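You operate a simulated robot arm through the tools that you are given. There is no shell and no other tool.

You run a simulated two-armed robot. Do the job below in one go: nothing can be reset, and whatever is moved stays where it is left.

JOB
Put the plain steel jug in the steel pan on the top of the ice maker. Take the orange mug and put it on the top shelf of the narrow steel rack. Take the pipe plug from the top of the work table and put it on the top of the desk. Open the cupboard door one, take the grey brush and leave it on the upper shelf of the hot cupboard, then shut the one. Open the yellow guard rail, take the blue carton labelled "308" from the top shelf of the blue rack and put it on the top of the packing cupboard, then shut the rail. Do these in any order. Set down upright: plain steel jug, orange mug, blue carton.
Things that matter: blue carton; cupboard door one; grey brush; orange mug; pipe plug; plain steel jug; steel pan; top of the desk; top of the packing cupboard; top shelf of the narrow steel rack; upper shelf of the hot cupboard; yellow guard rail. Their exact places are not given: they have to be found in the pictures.

The check looks at the end state, three seconds after you hand in, the way a careful person would. Anything else that was tipped, shoved, dropped, spilled or broken makes it a failure.

ROBOT AND FRAMES
Two 7-joint arms with two-finger parallel grippers on one trunk, on a base that moves. Base frame: it is fixed to the floor where the robot stands at the start and does not move with it; the origin is under the middle of the robot, x ahead of it, y to its left, z up. Readings come in m, degrees, newtons and seconds.
The left shoulder is at the start at [0.052, 0.101, 1.06], the right one opposite. With the tool pointing down near the work surface each hand reaches from about 0.22 to 0.54 m from the robot's upright axis, wherever it stands, measured 20 degrees to its own side. Places, roughly: blue carton [3.25, 7.25, 1.75]; cupboard door one [-1.3, 5, 0.3]; grey brush (17x7x9 cm) [1.2, 7.3, 0.8]; orange mug (12x8x10 cm) [-3.8, 0.2, 0.8]; pipe plug (6x6x23 cm) [1, 7.3, 0.9]; plain steel jug (14x10x13 cm) [-2.7, -0.3, 0.8]; steel pan [-0.75, 2, 0.75]; top of the desk [2.2, 3.8, 0.9]; top of the packing cupboard [2.7, 5.3, 0.9]; top shelf of the narrow steel rack [-2.5, -0.4, 1.1]; upper shelf of the hot cupboard [-1.5, 5.3, 0.4]; yellow guard rail [3, 7.2, 1.8]. Payload 2.4 kg a hand.
The tool frame of a hand sits at the grasp point between the pads (the TCP): z along the fingers, y along the line on which they close. The tips reach 0.024 m beyond it. Largest opening 0.068 m; finger width 0.017, thickness 0.01; the body of the gripper, 0.04 by 0.07 m, starts 0.041 m behind the TCP.
Orientation is told as [roll, pitch, yaw] about the base's x, y, z axes, in that order, counted from this pose: with the fingers straight down and closing along the base's y, the tool's x points along the base's -x, its y along +y and its z along -z.

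CONTROLS
- The arms move only by the tool jog_arm. It takes "left_moves", "right_moves" or both (then of equal length, played together; a hand with none holds still); each is a list of rows, each a list of 7 numbers: the finger opening in m, from 0 to 0.068, then the shift along the tool's x, y, z in m, then the turn, a rotation vector about the tool's x, y, z in degrees. In form: [[jaw, tx, ty, tz, rx, ry, rz], ...]. A call has 1 to 20 rows; each row shifts and turns the commanded pose from where the row before left it, along the tool's axes as they then stand. A row lasts 0.2 s, in which the tool goes at most 0.05 m and 8.6 degrees; a call with a longer step from one row to the next is refused whole, and so is a gripper value outside its range. Where a pose cannot be reached the arm comes as near as it can. A force on the tool above 40 N (or 10 N above the force at the start of the call, whichever is more), or a blocked arm, ends the call early, and 0.2 s more pass. The fingers move at their own pace (about 0.072 m/s each) and stop on an object; they squeeze with about 42 N. The grip force told is the motor's: it shows also when the fingers shut on nothing. Time passes only in rows, and 0.2 s behind the last, so rows that do not move let the fingers close. It gives the time, the measured TCP pose, the force on the tool (base axes), the opening and the grip force at its end, in the units of the frame above (readings bear some noise), with the torque about the TCP (base axes, N m) and any sound that the robot's microphone picked up.
- Cameras (640 x 400 px; columns grow to the right, rows downward): "scene" is now at [0.1492, 0.0076, 1.2181]; the picture's right is [0.09, -1.00, 0.00], its down [-0.63, -0.05, -0.77] and it looks along [0.77, 0.07, -0.64] (base axes); focal length 258 px, centre (320, 200). "left" rides on the left gripper at [0.084, -0.011, -0.075] in its tool frame; the picture's right is [0.13, 0.99, 0.00], its down [-0.60, 0.08, -0.79] and it looks along [-0.79, 0.10, 0.61] (tool axes); focal length 251 px, centre (320, 200). "right" rides on the right gripper at [0.084, 0.011, -0.075] in its tool frame; the picture's right is [-0.13, 0.99, 0.00], its down [-0.60, -0.08, -0.79] and it looks along [-0.79, -0.10, 0.61] (tool axes); focal length 251 px, centre (320, 200).
- camera(camera): a new picture of that camera. No time passes.
- raise_lower(by): moves the trunk up (or, below 0, down) by that many m; the arms and the scene camera ride with it, the base frame stays. It gives what a move gives, with no picture.
- roll_base(legs): drives the robot by 1 to 6 legs, each [ahead, left, turn to the left] in m, m and degrees, along the robot's own axes; the way and the turn of a leg run together, so that a leg with both is an arc; at most 1.5 m and 180 degrees a leg. The arms and the cameras ride along, it lands a little off, and it stops where it bumps. It gives what a move gives.
- turn_head(pan, tilt): turns the head with the scene camera to pan (to the left, within 86 degrees either way) and tilt (down, from -29 to 69), counted from straight ahead of the robot (the tilt from the chest, where the trunk bows). It gives what a move gives.
- probe_pixels(camera, pixels): for up to 12 pixels [column, row] of the newest picture of that camera ("zoom" is the newest enlarged one), the place [x, y, z] in the base frame of the surface seen there, good to about 0.002 m, but the place of the scene camera against the robot may be out by one fixed shift of up to 0.018 m in any direction. No time passes.
- zoom(camera, box): a new picture of the part [left, top, right, bottom] of that camera's present view, enlarged. No time passes.
- job_done(): hands the job in; it is judged then, once.

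Open the grippers and draw the arms clear of the work before you hand the job in, unless the task says otherwise.

The tools are called after ">>>" as name(argument=value, ...) on one line, values as JSON. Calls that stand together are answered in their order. jog_arm: Moves the arms, as the interface text tells. Its arguments: {"type":"object","properties":{"left_moves":{"type":"array"},"right_moves":{"type":"array"}},"required":[]} The other tools are called the same way: raise_lower (by) moves the trunk up or down; roll_base (legs) drives the base; turn_head (pan, tilt) turns the head that bears the scene camera; camera (camera) takes a picture; probe_pixels (camera, pixels) gives the place of the surface under pixels of a picture; zoom (camera, box) takes an enlarged picture of a part of a camera's view; job_done () hands the job in.

At the start:

```text
clock: 0.0
left_ee_pos: [0.4064, 0.1966, 0.9989]
left_orientation: [-0.1, 0.0, 0.0]
left_ft_force: [0.0, -0.2, 0.4]
left_moment: [-0.01, -0.01, 0.0]
left_finger_gap: 0.068
left_grip_force: 0.0
right_ee_pos: [0.4291, -0.1402, 0.9545]
right_orientation: [0.0, -0.1, 0.0]
right_ft_force: [0.9, -0.4, 1.1]
right_moment: [-0.01, -0.03, -0.02]
right_finger_gap: 0.0682
right_grip_force: 0.1
trunk travel left (down, up): [-0.275, 0.574]
robot x, y, heading: [-0.0026, 0.0002, -0.1]
head pan, tilt (commanded): [4.9, 39.5]
```

scene: 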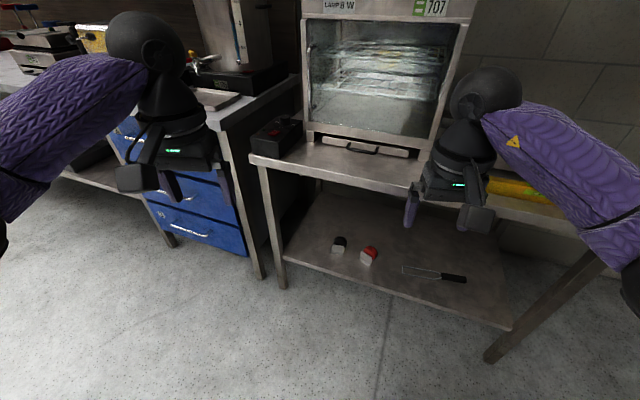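
right: 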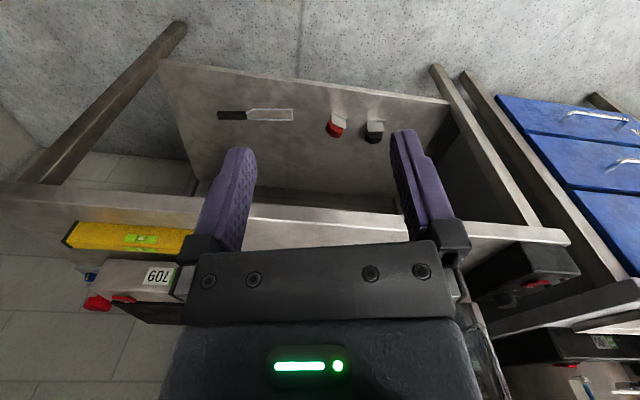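
left: 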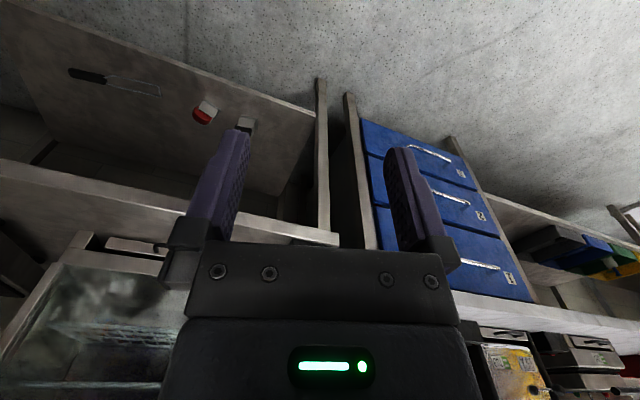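

The start picture shows a work bench with an oven ahead of me. I look around first by turning the head to the left.

>>> turn_head(pan=80, tilt=15)

>>> camera(camera="scene")

```text
clock: 1.5
left_ee_pos: [0.4073, 0.1957, 0.9975]
left_orientation: [0.1, -0.1, 0.0]
left_ft_force: [-0.2, -0.4, -0.1]
left_moment: [0.01, 0.03, 0.0]
left_finger_gap: 0.0678
left_grip_force: 0.1
right_ee_pos: [0.4297, -0.1394, 0.9531]
right_orientation: [0.0, 0.0, 0.0]
right_ft_force: [0.6, 0.3, 0.2]
right_moment: [0.0, -0.03, -0.01]
right_finger_gap: 0.0678
right_grip_force: 0.1
trunk travel left (down, up): [-0.275, 0.574]
robot x, y, heading: [0.0029, -0.0016, 0.3]
head pan, tilt (commanded): [80.0, 15.0]
```

```text
taken
```

scene: 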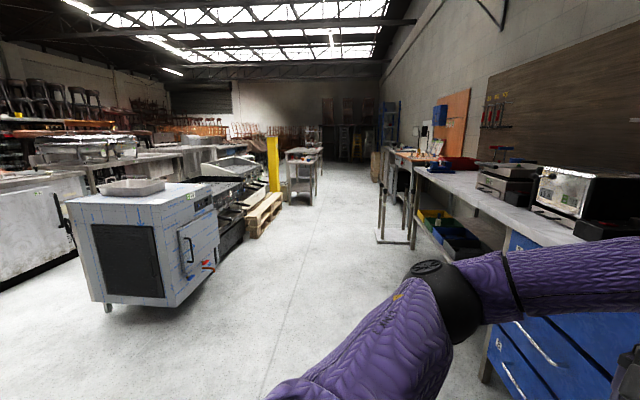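

The ice maker with the steel pan is at (130,187). Next I look to the right.

>>> turn_head(pan=-80, tilt=15)

>>> camera(camera="scene")

```text
clock: 3.9
left_ee_pos: [0.4072, 0.1969, 0.9979]
left_orientation: [0.0, 0.0, 0.1]
left_ft_force: [-0.6, 0.6, 0.3]
left_moment: [0.01, 0.02, 0.03]
left_finger_gap: 0.068
left_grip_force: 0.0
right_ee_pos: [0.4294, -0.1404, 0.9544]
right_orientation: [-0.2, 0.0, 0.0]
right_ft_force: [1.1, -0.2, -0.1]
right_moment: [0.02, -0.01, 0.01]
right_finger_gap: 0.068
right_grip_force: 0.1
trunk travel left (down, up): [-0.275, 0.574]
robot x, y, heading: [-0.0008, 0.002, 0.2]
head pan, tilt (commanded): [-80.0, 15.0]
```

```text
taken
```

scene: 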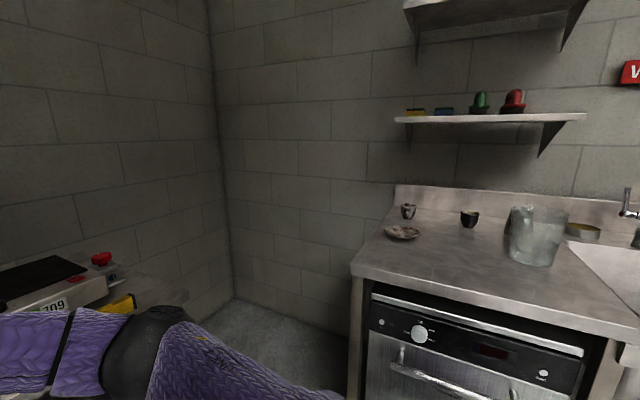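

I probe the counter edge and surroundings to learn the clearances.

>>> probe_pixels(camera="scene", pixels=[[352, 270], [600, 335], [408, 212], [469, 219], [535, 240], [234, 298], [400, 118], [585, 115], [110, 285], [600, 250], [240, 320], [400, 190]])

>>> turn_head(pan=0, tilt=30)

>>> camera(camera="scene")

```text
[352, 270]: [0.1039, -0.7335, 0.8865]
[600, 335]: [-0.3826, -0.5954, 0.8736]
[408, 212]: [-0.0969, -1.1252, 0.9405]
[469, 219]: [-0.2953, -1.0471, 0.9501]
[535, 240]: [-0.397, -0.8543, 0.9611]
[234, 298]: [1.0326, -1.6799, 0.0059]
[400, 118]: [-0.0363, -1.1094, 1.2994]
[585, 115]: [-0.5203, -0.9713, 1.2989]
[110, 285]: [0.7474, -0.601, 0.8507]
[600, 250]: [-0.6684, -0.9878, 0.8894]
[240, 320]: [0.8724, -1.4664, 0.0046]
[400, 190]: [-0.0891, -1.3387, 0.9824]
```

```text
clock: 5.5
left_ee_pos: [0.4057, 0.1958, 0.9965]
left_orientation: [-0.1, 0.0, 0.0]
left_ft_force: [0.9, -0.2, -0.1]
left_moment: [-0.03, -0.01, -0.03]
left_finger_gap: 0.0679
left_grip_force: 0.0
right_ee_pos: [0.4294, -0.1401, 0.955]
right_orientation: [0.0, 0.0, -0.1]
right_ft_force: [0.4, 0.3, 0.4]
right_moment: [-0.01, -0.02, 0.01]
right_finger_gap: 0.0682
right_grip_force: 0.0
trunk travel left (down, up): [-0.275, 0.574]
robot x, y, heading: [0.0017, 0.0021, -0.0]
head pan, tilt (commanded): [0.0, 30.0]
```

```text
taken
```

scene: 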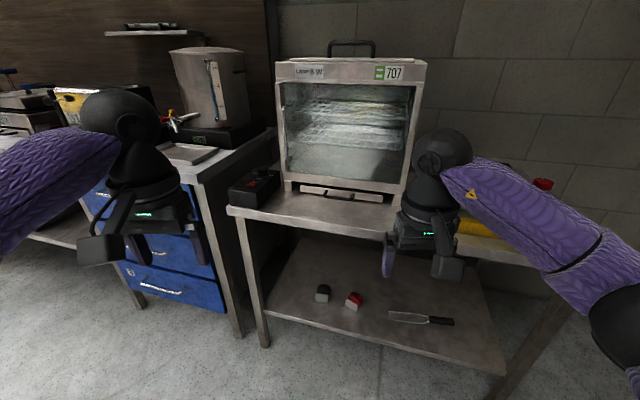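

I probe the bench edge and drawer front in this view, to know how far the table is from the hands.

>>> probe_pixels(camera="scene", pixels=[[232, 208], [330, 225], [500, 258], [265, 345], [500, 365], [85, 205], [230, 320], [260, 195], [280, 60], [350, 200]])

```text
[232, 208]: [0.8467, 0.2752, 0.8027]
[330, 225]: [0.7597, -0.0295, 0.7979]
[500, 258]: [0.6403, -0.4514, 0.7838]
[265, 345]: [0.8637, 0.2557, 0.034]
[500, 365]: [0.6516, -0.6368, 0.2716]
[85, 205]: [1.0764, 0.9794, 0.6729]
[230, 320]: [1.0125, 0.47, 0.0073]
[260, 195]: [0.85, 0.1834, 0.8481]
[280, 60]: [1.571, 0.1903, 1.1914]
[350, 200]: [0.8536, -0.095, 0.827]
```

The bench edge is at x≥0.64 and the hands are at radius 0.45, so turning left in place is clear. I turn left by 90° and look around.

>>> roll_base(legs=[[0, 0, 90]])

>>> turn_head(pan=0, tilt=12)

>>> camera(camera="scene")

>>> turn_head(pan=75, tilt=15)

>>> camera(camera="scene")

```text
clock: 9.7
left_ee_pos: [-0.1992, 0.4049, 0.9977]
left_orientation: [0.0, 0.0, 90.5]
left_ft_force: [0.2, 0.0, 0.5]
left_moment: [0.0, 0.01, 0.0]
left_finger_gap: 0.0681
left_grip_force: 0.1
right_ee_pos: [0.1369, 0.4298, 0.9543]
right_orientation: [0.0, 0.0, 90.5]
right_ft_force: [-0.4, 0.8, 0.4]
right_moment: [0.0, -0.03, 0.03]
right_finger_gap: 0.0679
right_grip_force: 0.0
trunk travel left (down, up): [-0.275, 0.574]
robot x, y, heading: [0.0003, 0.0019, 90.3]
head pan, tilt (commanded): [0.0, 30.0]
```

```text
clock: 10.5
left_ee_pos: [-0.1992, 0.4051, 0.9969]
left_orientation: [-0.1, 0.0, 90.5]
left_ft_force: [0.4, 0.5, 0.0]
left_moment: [0.03, -0.01, 0.0]
left_finger_gap: 0.0679
left_grip_force: 0.1
right_ee_pos: [0.1367, 0.4295, 0.9539]
right_orientation: [0.0, 0.1, 90.5]
right_ft_force: [-1.3, 0.2, 0.6]
right_moment: [0.0, 0.01, 0.02]
right_finger_gap: 0.0679
right_grip_force: 0.1
trunk travel left (down, up): [-0.275, 0.574]
robot x, y, heading: [0.0005, 0.0018, 90.6]
head pan, tilt (commanded): [0.0, 12.0]
```

```text
taken
```

scene: 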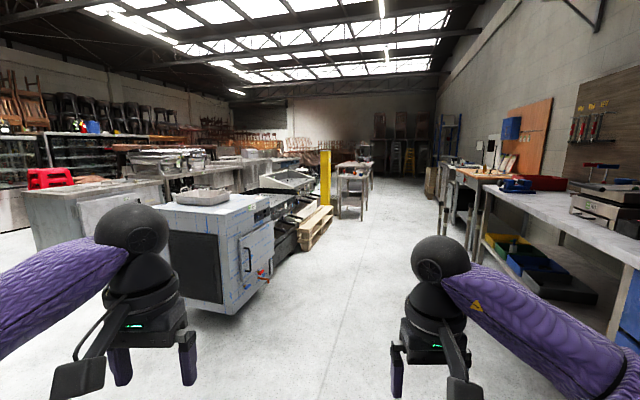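

```text
clock: 12.0
left_ee_pos: [-0.1991, 0.4051, 0.9977]
left_orientation: [-0.1, 0.0, 90.5]
left_ft_force: [-0.1, -0.3, -0.1]
left_moment: [-0.01, 0.02, -0.02]
left_finger_gap: 0.068
left_grip_force: 0.1
right_ee_pos: [0.1371, 0.4296, 0.9558]
right_orientation: [0.0, 0.0, 90.5]
right_ft_force: [0.5, 0.4, 0.2]
right_moment: [0.01, 0.02, 0.01]
right_finger_gap: 0.0679
right_grip_force: 0.0
trunk travel left (down, up): [-0.275, 0.574]
robot x, y, heading: [0.0013, -0.0018, 90.6]
head pan, tilt (commanded): [75.0, 15.0]
```

```text
taken
```

scene: 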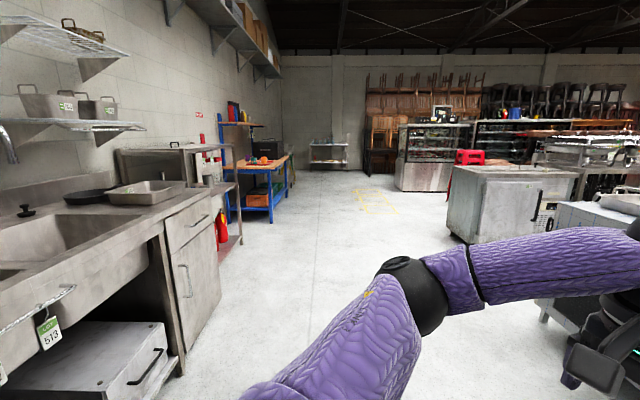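

I see the sink counter, then a table with boxes at (180,160), and a blue bench with orange items at (265,163). I zoom in on them.

>>> zoom(camera="scene", box=[100, 80, 340, 240])

>>> probe_pixels(camera="scene", pixels=[[120, 320], [212, 180], [190, 160], [232, 183], [262, 165], [265, 200], [290, 180], [235, 110], [330, 150], [130, 190], [220, 235], [405, 190]])

```text
2.50 times, centred on (220, 160) of scene
```

zoom: 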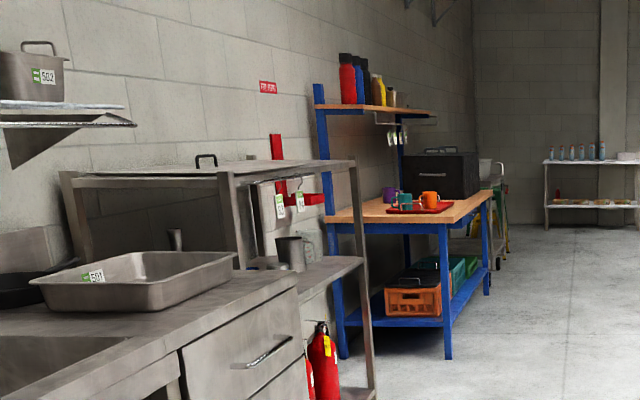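

```text
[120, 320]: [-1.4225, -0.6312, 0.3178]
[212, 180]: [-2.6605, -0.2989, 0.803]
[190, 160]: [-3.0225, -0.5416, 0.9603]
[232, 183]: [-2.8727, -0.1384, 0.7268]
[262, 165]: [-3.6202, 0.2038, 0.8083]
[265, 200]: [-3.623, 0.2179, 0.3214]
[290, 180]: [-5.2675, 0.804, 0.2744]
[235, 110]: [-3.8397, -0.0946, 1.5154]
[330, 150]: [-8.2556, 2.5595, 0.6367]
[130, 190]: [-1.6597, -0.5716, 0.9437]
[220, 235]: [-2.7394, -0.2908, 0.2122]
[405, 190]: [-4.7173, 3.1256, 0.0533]
```

The orange mug is on the red tray on the blue bench (zoom 430,200), the jug is on the narrow rack's middle shelf (zoom 290,252) and the rack top is at about z 1.1. I turn to run along the wall and drive forward 1.5 m.

>>> roll_base(legs=[[0, 0, 73.5], [1.5, 0, 0]])

>>> turn_head(pan=30, tilt=20)

>>> camera(camera="scene")

```text
clock: 22.6
left_ee_pos: [-1.8824, 0.338, 0.9973]
left_orientation: [-0.1, 0.1, 163.7]
left_ft_force: [0.6, 0.0, 0.1]
left_moment: [0.0, 0.0, -0.01]
left_finger_gap: 0.0681
left_grip_force: 0.0
right_ee_pos: [-1.8101, 0.6663, 0.9537]
right_orientation: [0.1, -0.1, 163.8]
right_ft_force: [1.5, -0.1, 0.0]
right_moment: [-0.01, 0.02, 0.02]
right_finger_gap: 0.068
right_grip_force: 0.1
trunk travel left (down, up): [-0.275, 0.574]
robot x, y, heading: [-1.4372, 0.4148, 163.8]
head pan, tilt (commanded): [75.0, 15.0]
```

```text
clock: 23.7
left_ee_pos: [-1.8819, 0.3374, 0.9979]
left_orientation: [-0.1, 0.0, 163.8]
left_ft_force: [-0.4, -0.9, 0.3]
left_moment: [-0.01, 0.0, -0.01]
left_finger_gap: 0.068
left_grip_force: 0.0
right_ee_pos: [-1.8096, 0.6664, 0.955]
right_orientation: [0.0, 0.0, 163.8]
right_ft_force: [0.2, 0.7, 0.4]
right_moment: [0.02, 0.0, -0.02]
right_finger_gap: 0.068
right_grip_force: 0.0
trunk travel left (down, up): [-0.275, 0.574]
robot x, y, heading: [-1.4358, 0.412, 163.7]
head pan, tilt (commanded): [30.0, 20.0]
```

```text
taken
```

scene: 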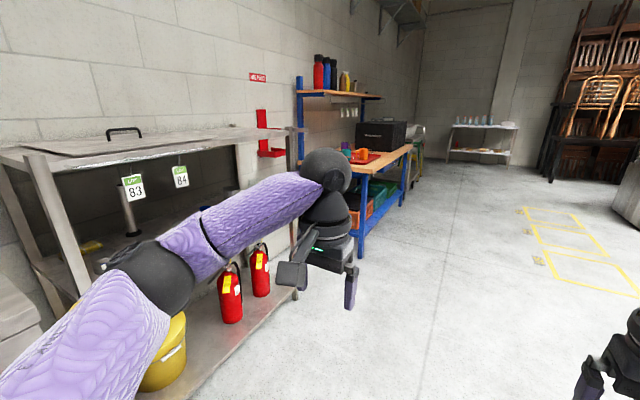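

I carry on forward 1.3 m along the wall, then look at the rack and bench.

>>> roll_base(legs=[[1.3, 0, 0], [0, 0, 75]])

>>> turn_head(pan=10, tilt=15)

>>> camera(camera="scene")

>>> turn_head(pan=-45, tilt=20)

>>> camera(camera="scene")

```text
clock: 33.5
left_ee_pos: [-2.7321, 0.3263, 0.9981]
left_orientation: [0.0, 0.0, -121.2]
left_ft_force: [-0.2, -0.1, -0.4]
left_moment: [-0.03, -0.02, 0.0]
left_finger_gap: 0.068
left_grip_force: 0.1
right_ee_pos: [-3.0309, 0.482, 0.9552]
right_orientation: [0.0, 0.1, -121.1]
right_ft_force: [-1.0, 0.5, 0.7]
right_moment: [0.01, 0.0, 0.0]
right_finger_gap: 0.0678
right_grip_force: 0.0
trunk travel left (down, up): [-0.275, 0.574]
robot x, y, heading: [-2.6888, 0.7737, -121.2]
head pan, tilt (commanded): [30.0, 20.0]
```

```text
clock: 34.3
left_ee_pos: [-2.7309, 0.3266, 0.9987]
left_orientation: [0.0, 0.1, -121.1]
left_ft_force: [-0.1, 0.3, -0.1]
left_moment: [-0.01, 0.01, 0.01]
left_finger_gap: 0.0679
left_grip_force: 0.1
right_ee_pos: [-3.0307, 0.4818, 0.9533]
right_orientation: [0.1, 0.0, -121.2]
right_ft_force: [0.0, 0.0, 0.7]
right_moment: [0.05, 0.0, -0.03]
right_finger_gap: 0.0679
right_grip_force: 0.0
trunk travel left (down, up): [-0.275, 0.574]
robot x, y, heading: [-2.6879, 0.7773, -121.3]
head pan, tilt (commanded): [10.0, 15.0]
```

```text
taken
```

scene: 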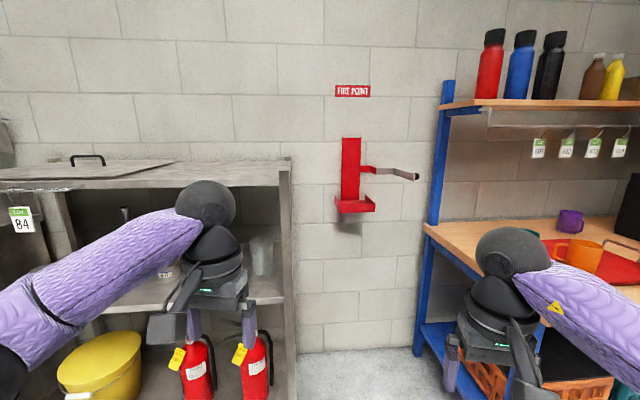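

```text
clock: 35.5
left_ee_pos: [-2.7307, 0.3263, 0.9978]
left_orientation: [0.0, 0.1, -121.3]
left_ft_force: [0.0, -0.3, -0.3]
left_moment: [-0.02, 0.01, 0.01]
left_finger_gap: 0.0679
left_grip_force: 0.0
right_ee_pos: [-3.0305, 0.4815, 0.9542]
right_orientation: [0.0, 0.1, -121.2]
right_ft_force: [-0.3, 0.0, -0.2]
right_moment: [-0.01, 0.03, 0.03]
right_finger_gap: 0.0679
right_grip_force: 0.0
trunk travel left (down, up): [-0.275, 0.574]
robot x, y, heading: [-2.6871, 0.7754, -121.2]
head pan, tilt (commanded): [-45.0, 20.0]
```

```text
taken
```

scene: 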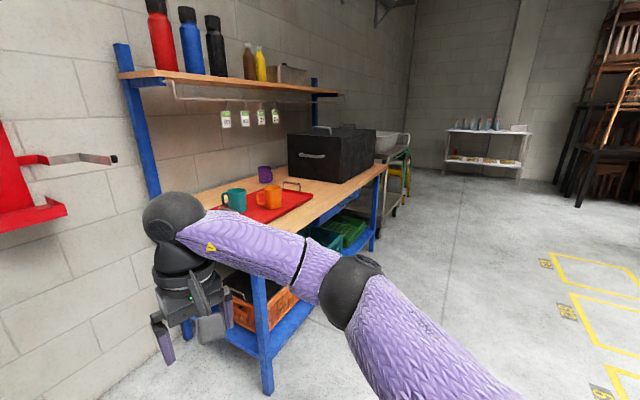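

The orange mug is at (270,197) on the red tray, teal mug at (233,200). I zoom and probe.

>>> zoom(camera="scene", box=[190, 150, 340, 244])

>>> probe_pixels(camera="scene", pixels=[[270, 197], [275, 186], [270, 187], [233, 197], [265, 207], [262, 270], [240, 235], [330, 210], [385, 168], [290, 210], [225, 186], [205, 215]])

```text
4.26 times, centred on (265, 197) of scene
```

zoom: 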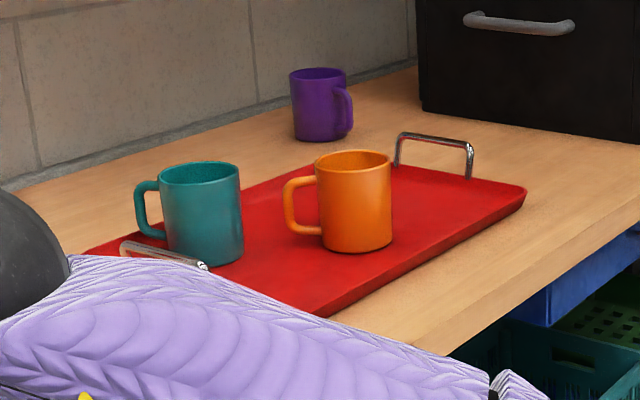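

```text
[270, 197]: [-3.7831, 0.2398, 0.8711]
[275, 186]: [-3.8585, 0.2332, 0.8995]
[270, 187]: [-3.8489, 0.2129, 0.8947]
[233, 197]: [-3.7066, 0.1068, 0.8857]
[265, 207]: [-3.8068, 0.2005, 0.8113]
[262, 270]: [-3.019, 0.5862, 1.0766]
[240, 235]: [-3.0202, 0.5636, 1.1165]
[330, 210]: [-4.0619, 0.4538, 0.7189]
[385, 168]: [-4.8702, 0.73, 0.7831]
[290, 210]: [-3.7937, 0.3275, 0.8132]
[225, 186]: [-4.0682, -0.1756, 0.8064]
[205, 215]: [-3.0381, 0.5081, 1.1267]
```

Mug is at about (-3.82, 0.22), rim z≈0.90. I raise the trunk for clearance, square up to the wall and shift sideways in front of the bench, then look down to check clearance.

>>> raise_lower(by=0.1)

>>> roll_base(legs=[[0, 0, 15.2], [0, -0.77, 0]])

>>> turn_head(pan=0, tilt=50)

>>> camera(camera="scene")

```text
clock: 36.9
left_ee_pos: [-2.731, 0.3261, 1.0984]
left_orientation: [0.1, -0.1, -121.2]
left_ft_force: [-0.3, -0.2, -0.1]
left_moment: [-0.01, 0.0, 0.0]
left_finger_gap: 0.0681
left_grip_force: 0.0
right_ee_pos: [-3.0298, 0.4814, 1.0545]
right_orientation: [0.1, 0.0, -121.1]
right_ft_force: [-0.4, 0.4, 0.1]
right_moment: [0.01, 0.01, -0.04]
right_finger_gap: 0.0681
right_grip_force: 0.0
trunk travel left (down, up): [-0.375, 0.475]
robot x, y, heading: [-2.6906, 0.7764, -121.3]
head pan, tilt (commanded): [-45.0, 20.0]
```

```text
clock: 41.9
left_ee_pos: [-3.3533, 0.5417, 1.0978]
left_orientation: [0.0, -0.1, -105.9]
left_ft_force: [-0.4, 0.0, -0.8]
left_moment: [0.02, 0.03, 0.03]
left_finger_gap: 0.0682
left_grip_force: 0.1
right_ee_pos: [-3.6828, 0.6137, 1.055]
right_orientation: [0.0, 0.0, -105.9]
right_ft_force: [1.4, 0.0, -0.1]
right_moment: [0.02, 0.02, 0.01]
right_finger_gap: 0.0678
right_grip_force: 0.0
trunk travel left (down, up): [-0.375, 0.475]
robot x, y, heading: [-3.4292, 0.9858, -106.2]
head pan, tilt (commanded): [-45.0, 20.0]
```

```text
clock: 43.1
left_ee_pos: [-3.3525, 0.5421, 1.0966]
left_orientation: [0.0, 0.0, -106.1]
left_ft_force: [-0.6, 0.2, 0.1]
left_moment: [0.03, -0.01, 0.03]
left_finger_gap: 0.0681
left_grip_force: 0.1
right_ee_pos: [-3.6832, 0.6125, 1.0549]
right_orientation: [0.0, 0.1, -106.0]
right_ft_force: [0.8, 1.5, 0.0]
right_moment: [0.0, 0.0, 0.03]
right_finger_gap: 0.0681
right_grip_force: 0.0
trunk travel left (down, up): [-0.375, 0.475]
robot x, y, heading: [-3.4269, 0.9873, -106.0]
head pan, tilt (commanded): [0.0, 50.0]
```

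```text
taken
```

scene: 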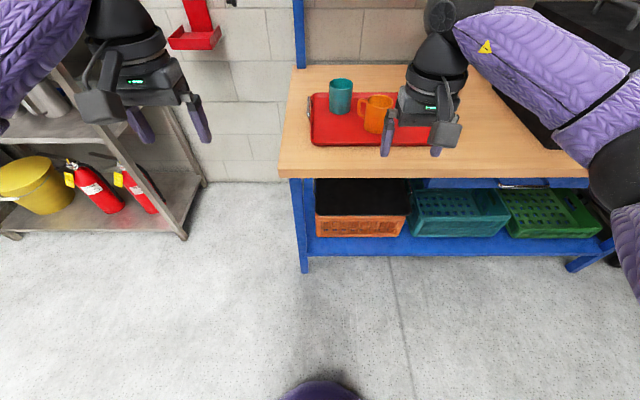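

I see the bench front edge at (430,172), and a bit of the robot itself at (320,390). I probe these.

>>> probe_pixels(camera="scene", pixels=[[320, 390], [300, 175], [560, 175], [302, 265], [330, 240], [376, 100], [376, 128], [365, 105], [185, 235], [200, 180], [315, 143], [388, 98]])

>>> zoom(camera="scene", box=[280, 60, 480, 185])

>>> camera(camera="right")

```text
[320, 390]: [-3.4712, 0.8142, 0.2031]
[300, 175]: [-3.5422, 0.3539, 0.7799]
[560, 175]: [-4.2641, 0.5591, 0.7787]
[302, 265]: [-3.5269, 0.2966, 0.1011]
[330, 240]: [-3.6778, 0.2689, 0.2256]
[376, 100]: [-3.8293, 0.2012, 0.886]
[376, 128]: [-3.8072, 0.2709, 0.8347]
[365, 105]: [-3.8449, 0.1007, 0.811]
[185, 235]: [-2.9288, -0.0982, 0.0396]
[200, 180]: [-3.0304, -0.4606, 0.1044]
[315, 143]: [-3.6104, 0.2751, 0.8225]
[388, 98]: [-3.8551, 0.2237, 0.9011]
```

```text
3.20 times, centred on (380, 122) of scene
```

zoom: 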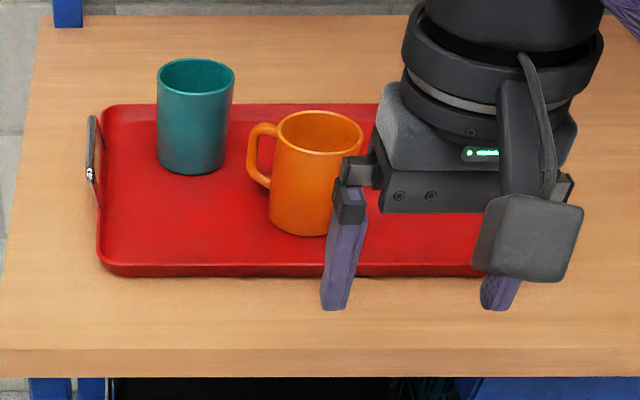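

```text
taken
```

right: 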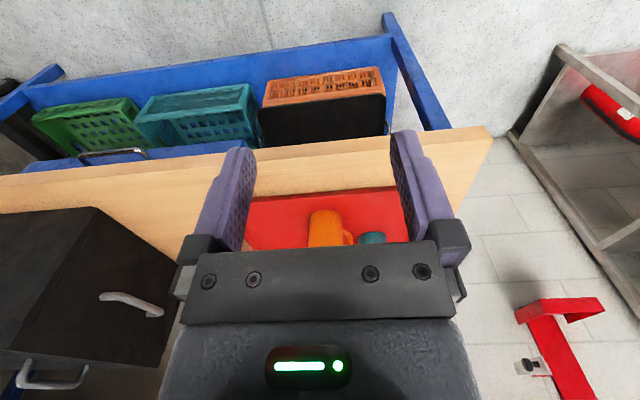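

I probe the mug rim edges in the zoomed picture to find its centre, and the handle.

>>> probe_pixels(camera="zoom", pixels=[[279, 133], [361, 133], [322, 153], [318, 113], [320, 130], [262, 130], [254, 150], [262, 185], [300, 233], [280, 225]])

```text
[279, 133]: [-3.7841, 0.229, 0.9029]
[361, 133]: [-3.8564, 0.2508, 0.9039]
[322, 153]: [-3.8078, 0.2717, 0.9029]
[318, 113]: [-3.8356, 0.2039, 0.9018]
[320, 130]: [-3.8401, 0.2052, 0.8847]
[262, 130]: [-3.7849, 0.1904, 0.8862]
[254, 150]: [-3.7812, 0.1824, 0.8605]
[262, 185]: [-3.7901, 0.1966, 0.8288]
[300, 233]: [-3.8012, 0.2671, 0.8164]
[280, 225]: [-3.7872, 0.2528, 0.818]
```

Rim centre by the scene camera is about (-3.821, 0.239, 0.903). I look at it with the right wrist camera, zoomed, to calibrate the scene camera's shift.

>>> zoom(camera="right", box=[270, 190, 430, 260])

```text
4.00 times, centred on (350, 225) of right
```

zoom: 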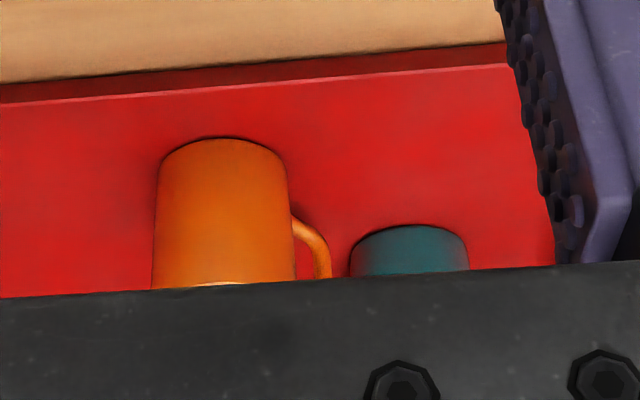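

I probe the mug's visible side and bottom in this zoomed wrist picture, and the tray edge.

>>> probe_pixels(camera="zoom", pixels=[[220, 141], [225, 210], [156, 230], [292, 230], [160, 165], [285, 170], [220, 282], [328, 265], [250, 85], [225, 270]])

```text
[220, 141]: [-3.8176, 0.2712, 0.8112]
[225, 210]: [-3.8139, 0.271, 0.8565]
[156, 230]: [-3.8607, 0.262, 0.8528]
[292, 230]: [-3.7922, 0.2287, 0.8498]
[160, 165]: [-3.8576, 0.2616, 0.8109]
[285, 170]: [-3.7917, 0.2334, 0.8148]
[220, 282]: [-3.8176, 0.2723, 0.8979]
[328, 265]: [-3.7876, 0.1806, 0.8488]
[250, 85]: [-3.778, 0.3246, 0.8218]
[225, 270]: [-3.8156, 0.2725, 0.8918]
```

The wrist camera puts the mug centre at about (-3.827, 0.242), so the scene shift is small (~6 mm). I drive ahead 0.34 m and 0.06 m right.

>>> roll_base(legs=[[0.34, -0.06, 0]])

>>> camera(camera="scene")

>>> camera(camera="right")

```text
clock: 45.3
left_ee_pos: [-3.5035, 0.2333, 1.0982]
left_orientation: [0.0, 0.0, -106.0]
left_ft_force: [-0.9, 0.0, 0.1]
left_moment: [-0.02, -0.02, 0.01]
left_finger_gap: 0.0681
left_grip_force: 0.0
right_ee_pos: [-3.8335, 0.3043, 1.0555]
right_orientation: [0.0, -0.1, -106.2]
right_ft_force: [0.2, 0.1, 0.4]
right_moment: [0.0, 0.01, 0.01]
right_finger_gap: 0.068
right_grip_force: 0.1
trunk travel left (down, up): [-0.375, 0.475]
robot x, y, heading: [-3.5755, 0.6805, -106.0]
head pan, tilt (commanded): [0.0, 50.0]
```

```text
taken
```

scene: 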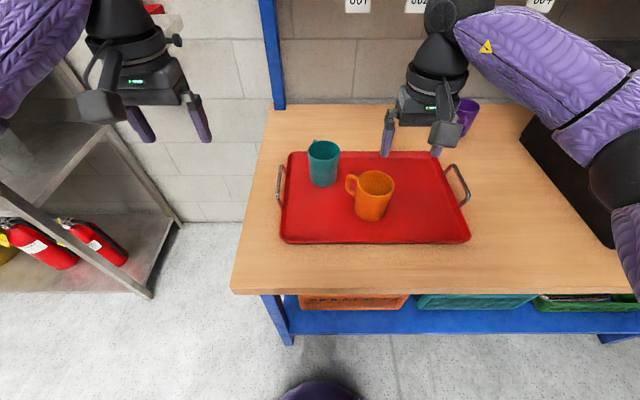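

```text
taken
```

right: 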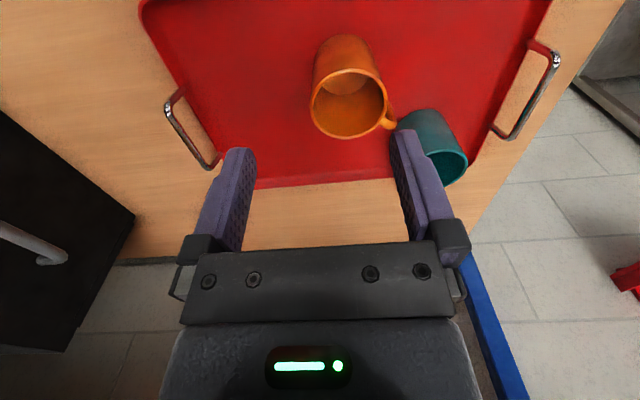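

Right camera shows the mug rim as an ellipse about (348,103). I zoom in there and probe the rim.

>>> zoom(camera="right", box=[280, 30, 440, 130])

```text
4.00 times, centred on (360, 80) of right
```

zoom: 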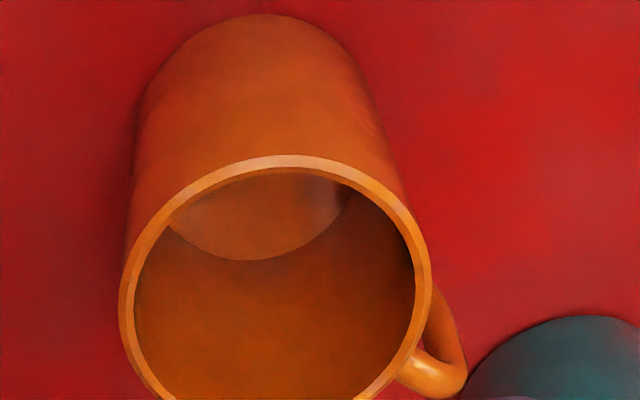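

Now I probe points along the rim in this zoom picture.

>>> probe_pixels(camera="zoom", pixels=[[127, 290], [423, 270], [295, 162], [200, 187], [375, 190], [145, 370], [395, 362], [460, 375]])

```text
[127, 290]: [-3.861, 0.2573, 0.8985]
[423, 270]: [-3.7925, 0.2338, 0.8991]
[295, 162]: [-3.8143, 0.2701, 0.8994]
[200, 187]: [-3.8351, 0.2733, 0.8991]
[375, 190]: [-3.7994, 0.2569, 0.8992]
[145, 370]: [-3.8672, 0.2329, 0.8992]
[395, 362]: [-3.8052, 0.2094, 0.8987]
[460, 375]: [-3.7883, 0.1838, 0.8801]
```

The rim fits a circle centred at (-3.830, 0.238) with radius 0.037 at z 0.899. I move the right hand over the rim's right side and descend part way with the jaws at 0.045.

>>> jog_arm(right_moves=[[0.045, -0.0314, -0.0074, 0, 0, 0, 0], [0.045, -0.0314, -0.0073, 0, 0, 0, 0], [0.045, 0, 0, 0.04, 0, 0, 0], [0.045, 0, 0, 0.04, 0, 0, 0], [0.045, 0, 0, 0, 0, 0, 0]])

>>> camera(camera="right")

```text
clock: 46.5
left_ee_pos: [-3.5042, 0.2322, 1.0982]
left_orientation: [-0.1, 0.0, -105.9]
left_ft_force: [-0.6, 0.7, 0.3]
left_moment: [0.02, 0.02, 0.05]
left_finger_gap: 0.0678
left_grip_force: 0.1
right_ee_pos: [-3.8656, 0.2485, 0.9734]
right_orientation: [-0.1, 0.0, -106.0]
right_ft_force: [0.5, -0.9, -0.7]
right_moment: [-0.03, 0.01, 0.01]
right_finger_gap: 0.0449
right_grip_force: 0.1
trunk travel left (down, up): [-0.375, 0.475]
robot x, y, heading: [-3.5785, 0.6804, -106.1]
head pan, tilt (commanded): [0.0, 50.0]
```

```text
taken
```

right: 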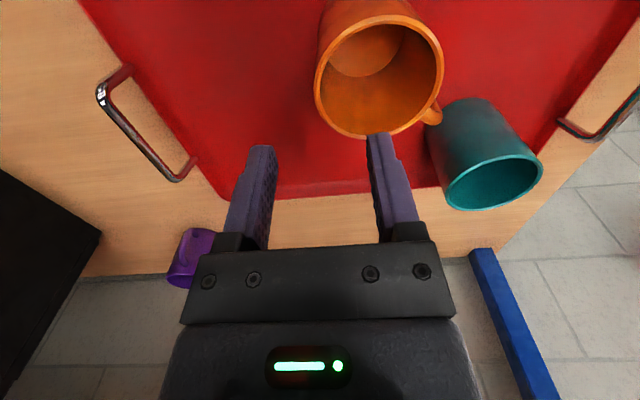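

The pose matches the target and the rim lies between the fingers' line of descent. I descend to z≈0.885 and close on the rim.

>>> jog_arm(right_moves=[[0.045, 0, 0, 0.03, 0, 0, 0], [0.045, 0, 0, 0.03, 0, 0, 0], [0.045, 0, 0, 0.028, 0, 0, 0], [0.045, 0, 0, 0, 0, 0, 0]])

>>> camera(camera="right")

>>> camera(camera="scene")

```text
clock: 47.5
left_ee_pos: [-3.5032, 0.2345, 1.099]
left_orientation: [0.0, 0.1, -106.0]
left_ft_force: [0.0, 0.5, 0.0]
left_moment: [-0.01, -0.05, 0.0]
left_finger_gap: 0.0678
left_grip_force: 0.0
right_ee_pos: [-3.8645, 0.252, 0.8874]
right_orientation: [0.0, 0.0, -106.1]
right_ft_force: [-0.4, 0.0, 0.5]
right_moment: [-0.03, 0.03, 0.0]
right_finger_gap: 0.0451
right_grip_force: 0.0
right hand out of reach, approached as far as the arm can: row 3
trunk travel left (down, up): [-0.375, 0.475]
robot x, y, heading: [-3.5815, 0.6774, -105.9]
head pan, tilt (commanded): [0.0, 50.0]
```

```text
taken
```

right: 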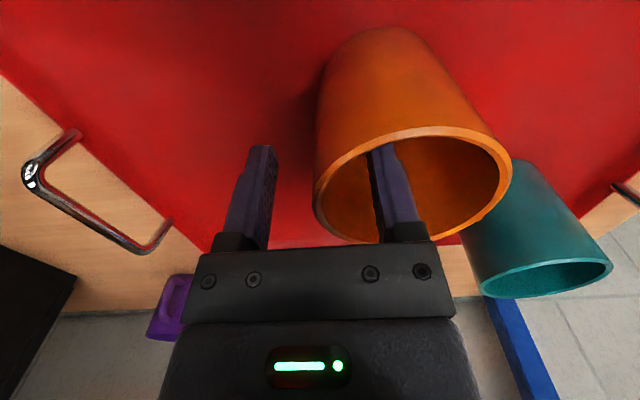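

```text
taken
```

scene: 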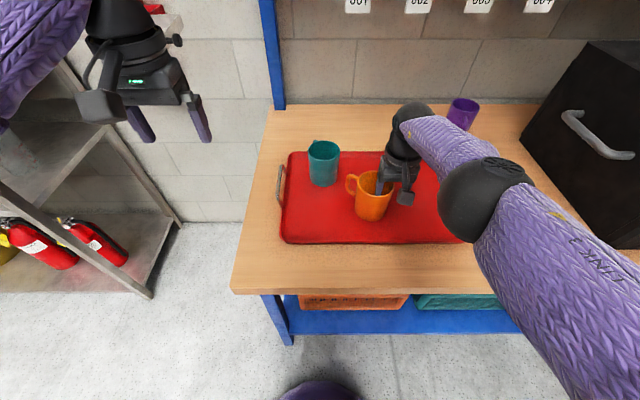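

One finger is inside the mug, the other outside. I close the jaws.

>>> jog_arm(right_moves=[[0, 0, 0, 0, 0, 0, 0], [0, 0, 0, 0, 0, 0, 0], [0, 0, 0, 0, 0, 0, 0], [0, 0, 0, 0, 0, 0, 0]])

>>> camera(camera="right")

```text
clock: 48.5
left_ee_pos: [-3.5035, 0.2337, 1.0993]
left_orientation: [0.1, 0.0, -105.9]
left_ft_force: [0.9, -0.5, 0.4]
left_moment: [-0.04, 0.02, 0.0]
left_finger_gap: 0.068
left_grip_force: 0.0
right_ee_pos: [-3.8641, 0.2529, 0.8865]
right_orientation: [0.1, -0.1, -106.3]
right_ft_force: [1.4, -0.2, 7.7]
right_moment: [0.07, -0.63, -0.01]
right_finger_gap: 0.0037
right_grip_force: 26.6
trunk travel left (down, up): [-0.375, 0.475]
robot x, y, heading: [-3.5816, 0.6794, -105.9]
head pan, tilt (commanded): [0.0, 50.0]
```

```text
taken
```

right: 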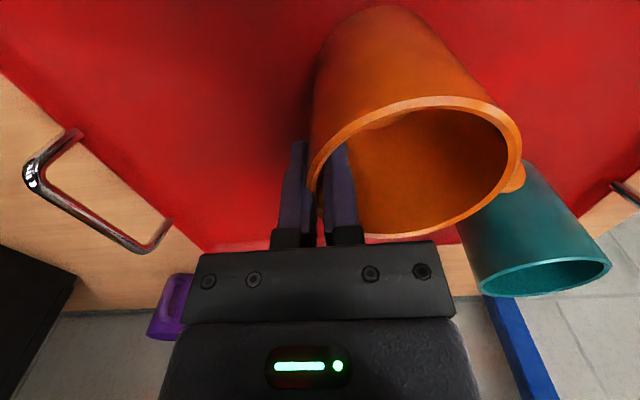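

The jaws hold the wall (gap 3.7 mm). I lift straight up.

>>> jog_arm(right_moves=[[0, 0, 0, -0.02, 0, 0, 0], [0, 0, 0, -0.03, 0, 0, 0], [0, 0, 0, -0.04, 0, 0, 0], [0, 0, 0, -0.04, 0, 0, 0], [0, 0, 0, -0.04, 0, 0, 0], [0, 0.04, 0, -0.03, 0, 0, 0], [0, 0.04, 0, 0, 0, 0, 0], [0, 0, 0, 0, 0, 0, 0]])

>>> camera(camera="right")

>>> camera(camera="scene")

```text
clock: 50.3
left_ee_pos: [-3.5032, 0.2336, 1.0978]
left_orientation: [0.0, -0.1, -106.0]
left_ft_force: [0.1, -0.2, 0.7]
left_moment: [0.0, -0.03, 0.01]
left_finger_gap: 0.0684
left_grip_force: 0.0
right_ee_pos: [-3.841, 0.3295, 1.0882]
right_orientation: [0.0, 0.0, -106.1]
right_ft_force: [-0.1, -0.2, -0.2]
right_moment: [-0.02, 0.0, 0.01]
right_finger_gap: 0.0
right_grip_force: 23.6
trunk travel left (down, up): [-0.375, 0.475]
robot x, y, heading: [-3.5806, 0.6787, -106.1]
head pan, tilt (commanded): [0.0, 50.0]
```

```text
taken
```

right: 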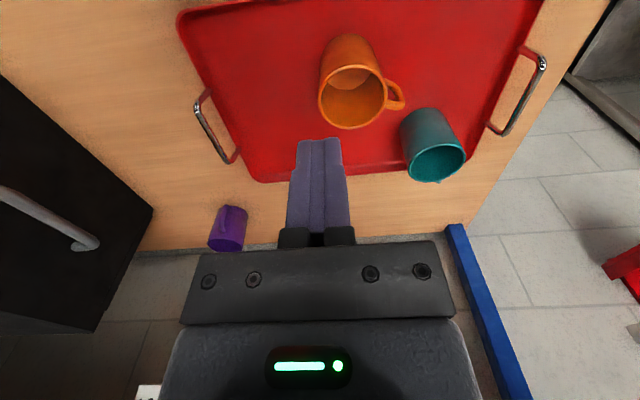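

```text
taken
```

scene: 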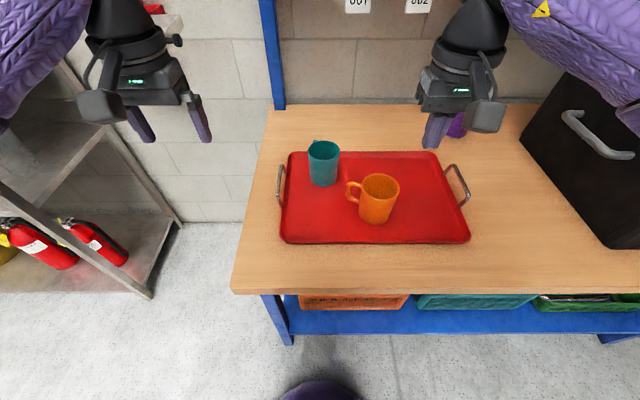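

The jaws shut on nothing (gap 0.0): the mug slipped out but stands upright on the tray at (378,190). I measure its new place with the wrist camera.

>>> zoom(camera="right", box=[290, 30, 450, 130])

>>> probe_pixels(camera="zoom", pixels=[[120, 270], [375, 300], [240, 146], [150, 220], [300, 160], [360, 350], [440, 280], [450, 290]])

```text
4.00 times, centred on (370, 80) of right
```

zoom: 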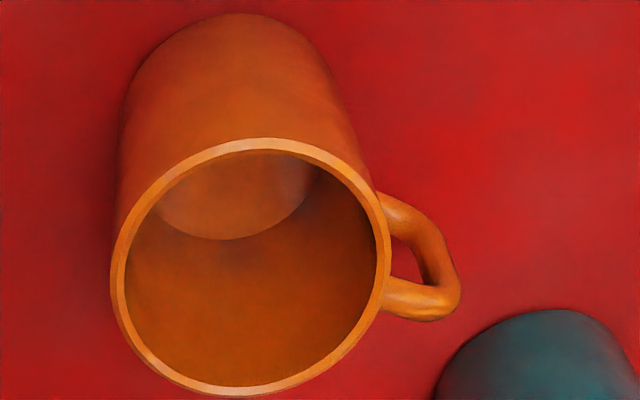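

```text
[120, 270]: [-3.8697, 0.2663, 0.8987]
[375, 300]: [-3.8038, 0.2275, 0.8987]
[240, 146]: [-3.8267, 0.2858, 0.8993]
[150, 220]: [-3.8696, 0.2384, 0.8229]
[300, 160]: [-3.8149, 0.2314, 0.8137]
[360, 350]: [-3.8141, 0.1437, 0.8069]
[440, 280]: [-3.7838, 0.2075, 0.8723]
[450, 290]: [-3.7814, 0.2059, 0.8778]
```

The mug's centre is now about (-3.836, 0.249), still upright, handle to the left. I open the jaws, move the base 5 cm closer to get better reach, and look again.

>>> roll_base(legs=[[0.05, -0.03, 0]])

>>> jog_arm(right_moves=[[0.045, 0, 0, 0, 0, 0, 0], [0.045, 0, 0, 0, 0, 0, 0]])

>>> camera(camera="right")

```text
clock: 51.3
left_ee_pos: [-3.5477, 0.1925, 1.0972]
left_orientation: [0.0, 0.1, -106.0]
left_ft_force: [-0.1, 0.2, -0.9]
left_moment: [0.0, -0.01, 0.0]
left_finger_gap: 0.0678
left_grip_force: 0.0
right_ee_pos: [-3.8846, 0.2893, 1.0869]
right_orientation: [0.0, 0.0, -106.1]
right_ft_force: [0.3, 0.5, 0.2]
right_moment: [0.03, -0.03, -0.01]
right_finger_gap: 0.0
right_grip_force: 23.8
trunk travel left (down, up): [-0.375, 0.475]
robot x, y, heading: [-3.6207, 0.6363, -106.2]
head pan, tilt (commanded): [0.0, 50.0]
```

```text
clock: 51.9
left_ee_pos: [-3.5464, 0.1928, 1.0983]
left_orientation: [0.0, 0.0, -106.1]
left_ft_force: [0.2, -0.3, 0.1]
left_moment: [0.01, -0.01, -0.02]
left_finger_gap: 0.068
left_grip_force: 0.1
right_ee_pos: [-3.8854, 0.2879, 1.0891]
right_orientation: [0.0, 0.0, -106.1]
right_ft_force: [-0.1, -0.1, 0.1]
right_moment: [-0.01, -0.01, -0.02]
right_finger_gap: 0.0449
right_grip_force: 0.1
trunk travel left (down, up): [-0.375, 0.475]
robot x, y, heading: [-3.6225, 0.6378, -106.1]
head pan, tilt (commanded): [0.0, 50.0]
```

```text
taken
```

right: 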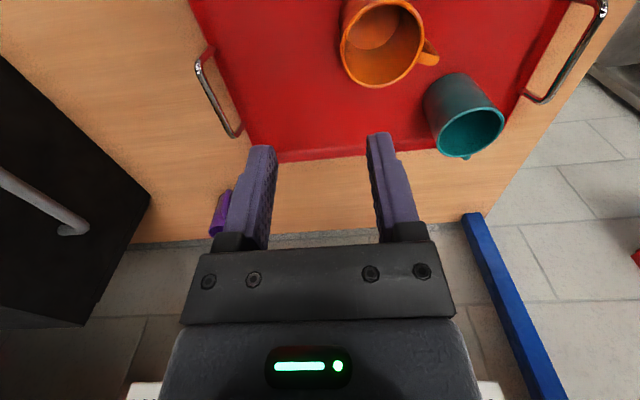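

I zoom in on the mug again with the wrist camera and probe the rim.

>>> zoom(camera="right", box=[310, 0, 470, 100])

>>> probe_pixels(camera="zoom", pixels=[[128, 180], [128, 160], [455, 190], [280, 345], [200, 20], [420, 60], [445, 110], [500, 245]])

```text
4.00 times, centred on (390, 50) of right
```

zoom: 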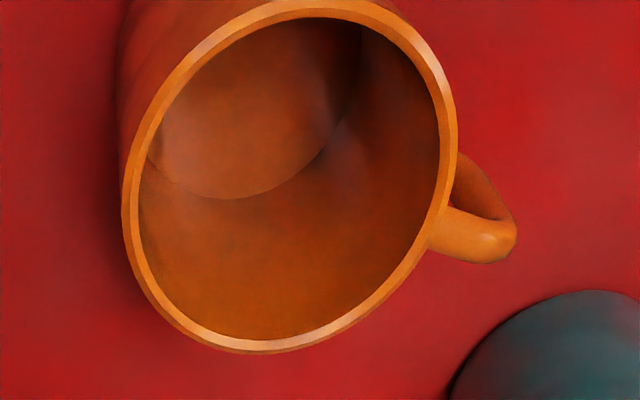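

```text
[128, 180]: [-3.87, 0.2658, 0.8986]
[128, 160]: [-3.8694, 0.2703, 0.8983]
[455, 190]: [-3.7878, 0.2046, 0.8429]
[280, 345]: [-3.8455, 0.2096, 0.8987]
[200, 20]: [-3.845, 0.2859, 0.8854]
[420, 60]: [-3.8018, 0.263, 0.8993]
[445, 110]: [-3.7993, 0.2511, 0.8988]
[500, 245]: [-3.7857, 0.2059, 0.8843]
```

Centre is (-3.8365, 0.248). I go to the right rim point and descend deeper this time, to TCP z≈0.875.

>>> jog_arm(right_moves=[[0.045, -0.0248, 0.0215, 0, 0, 0, 0], [0.045, 0, 0, 0.045, 0, 0, 0], [0.045, 0, 0, 0.045, 0, 0, 0], [0.045, 0, 0, 0.04, 0, 0, 0], [0.045, 0, 0, 0.03, 0, 0, 0], [0.045, 0, 0, 0.03, 0, 0, 0], [0.045, 0, 0, 0.024, 0, 0, 0], [0.045, 0, 0, 0, 0, 0, 0]])

>>> camera(camera="right")

```text
clock: 53.7
left_ee_pos: [-3.5461, 0.1932, 1.0978]
left_orientation: [0.1, -0.1, -106.0]
left_ft_force: [-0.6, 0.6, -0.4]
left_moment: [0.0, 0.01, 0.0]
left_finger_gap: 0.068
left_grip_force: 0.1
right_ee_pos: [-3.8719, 0.2592, 0.8733]
right_orientation: [0.0, 0.0, -106.0]
right_ft_force: [0.6, -0.7, 0.1]
right_moment: [0.01, 0.03, -0.02]
right_finger_gap: 0.045
right_grip_force: 0.0
trunk travel left (down, up): [-0.375, 0.475]
robot x, y, heading: [-3.6218, 0.6396, -106.2]
head pan, tilt (commanded): [0.0, 50.0]
```

```text
taken
```

right: 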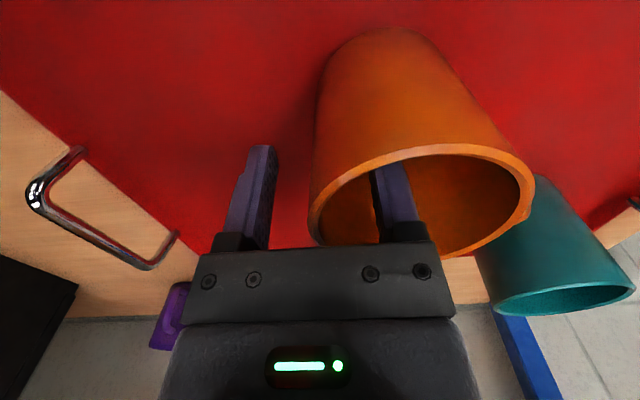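

Well placed on the wall. I close and wait, then lift only 1 cm slowly to test the hold.

>>> jog_arm(right_moves=[[0, 0, 0, 0, 0, 0, 0], [0, 0, 0, 0, 0, 0, 0], [0, 0, 0, 0, 0, 0, 0], [0, 0, 0, 0, 0, 0, 0], [0, 0, 0, 0, 0, 0, 0], [0, 0, 0, 0, 0, 0, 0]])

>>> jog_arm(right_moves=[[0, 0, 0, -0.003, 0, 0, 0], [0, 0, 0, -0.004, 0, 0, 0], [0, 0, 0, -0.005, 0, 0, 0], [0, 0, 0, 0, 0, 0, 0]])

>>> camera(camera="right")

```text
clock: 55.1
left_ee_pos: [-3.5465, 0.1939, 1.0973]
left_orientation: [0.0, -0.1, -106.0]
left_ft_force: [0.4, -0.4, -0.8]
left_moment: [-0.03, 0.01, -0.01]
left_finger_gap: 0.0681
left_grip_force: 0.1
right_ee_pos: [-3.871, 0.2584, 0.8748]
right_orientation: [-0.1, -0.2, -106.1]
right_ft_force: [-0.1, -4.2, 11.5]
right_moment: [-0.46, -0.9, -0.34]
right_finger_gap: 0.0037
right_grip_force: 27.6
trunk travel left (down, up): [-0.375, 0.475]
robot x, y, heading: [-3.624, 0.6385, -106.2]
head pan, tilt (commanded): [0.0, 50.0]
```

```text
clock: 56.1
left_ee_pos: [-3.5475, 0.1927, 1.0982]
left_orientation: [0.0, -0.1, -106.1]
left_ft_force: [-0.8, -0.8, 0.0]
left_moment: [0.0, 0.01, -0.01]
left_finger_gap: 0.0679
left_grip_force: 0.1
right_ee_pos: [-3.8704, 0.2595, 0.8855]
right_orientation: [0.0, 0.0, -106.1]
right_ft_force: [0.8, 0.2, -2.1]
right_moment: [0.05, 0.08, -0.01]
right_finger_gap: 0.0033
right_grip_force: 26.8
trunk travel left (down, up): [-0.375, 0.475]
robot x, y, heading: [-3.6257, 0.6355, -106.3]
head pan, tilt (commanded): [0.0, 50.0]
```

```text
taken
```

right: 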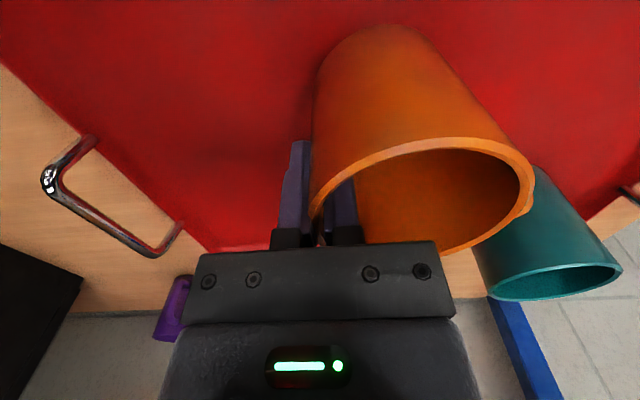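

The tool now carries about 2 N, which fits the mug's weight hanging. I lift on slowly and check.

>>> jog_arm(right_moves=[[0, 0, 0, -0.005, 0, 0, 0], [0, 0, 0, -0.008, 0, 0, 0], [0, 0, 0, -0.01, 0, 0, 0], [0, 0, 0, -0.01, 0, 0, 0], [0, 0, 0, -0.01, 0, 0, 0], [0, 0, 0, 0, 0, 0, 0]])

>>> camera(camera="right")

>>> camera(camera="scene")

```text
clock: 57.5
left_ee_pos: [-3.5476, 0.1933, 1.0971]
left_orientation: [-0.1, -0.1, -106.0]
left_ft_force: [0.6, -0.3, 0.3]
left_moment: [-0.04, 0.0, -0.01]
left_finger_gap: 0.0679
left_grip_force: 0.0
right_ee_pos: [-3.8702, 0.2602, 0.9284]
right_orientation: [0.1, 0.0, -106.1]
right_ft_force: [0.0, -0.2, -3.6]
right_moment: [0.03, 0.14, 0.05]
right_finger_gap: 0.0036
right_grip_force: 27.4
trunk travel left (down, up): [-0.375, 0.475]
robot x, y, heading: [-3.6187, 0.6409, -105.7]
head pan, tilt (commanded): [0.0, 50.0]
```

```text
taken
```

right: 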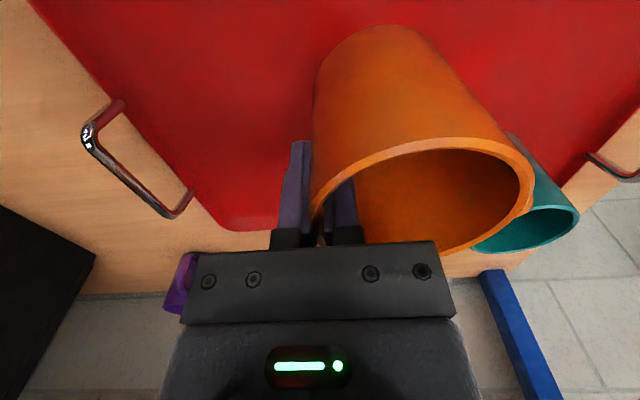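

```text
taken
```

scene: 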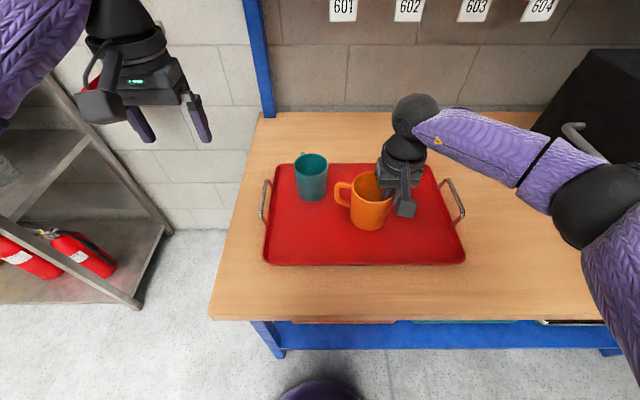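

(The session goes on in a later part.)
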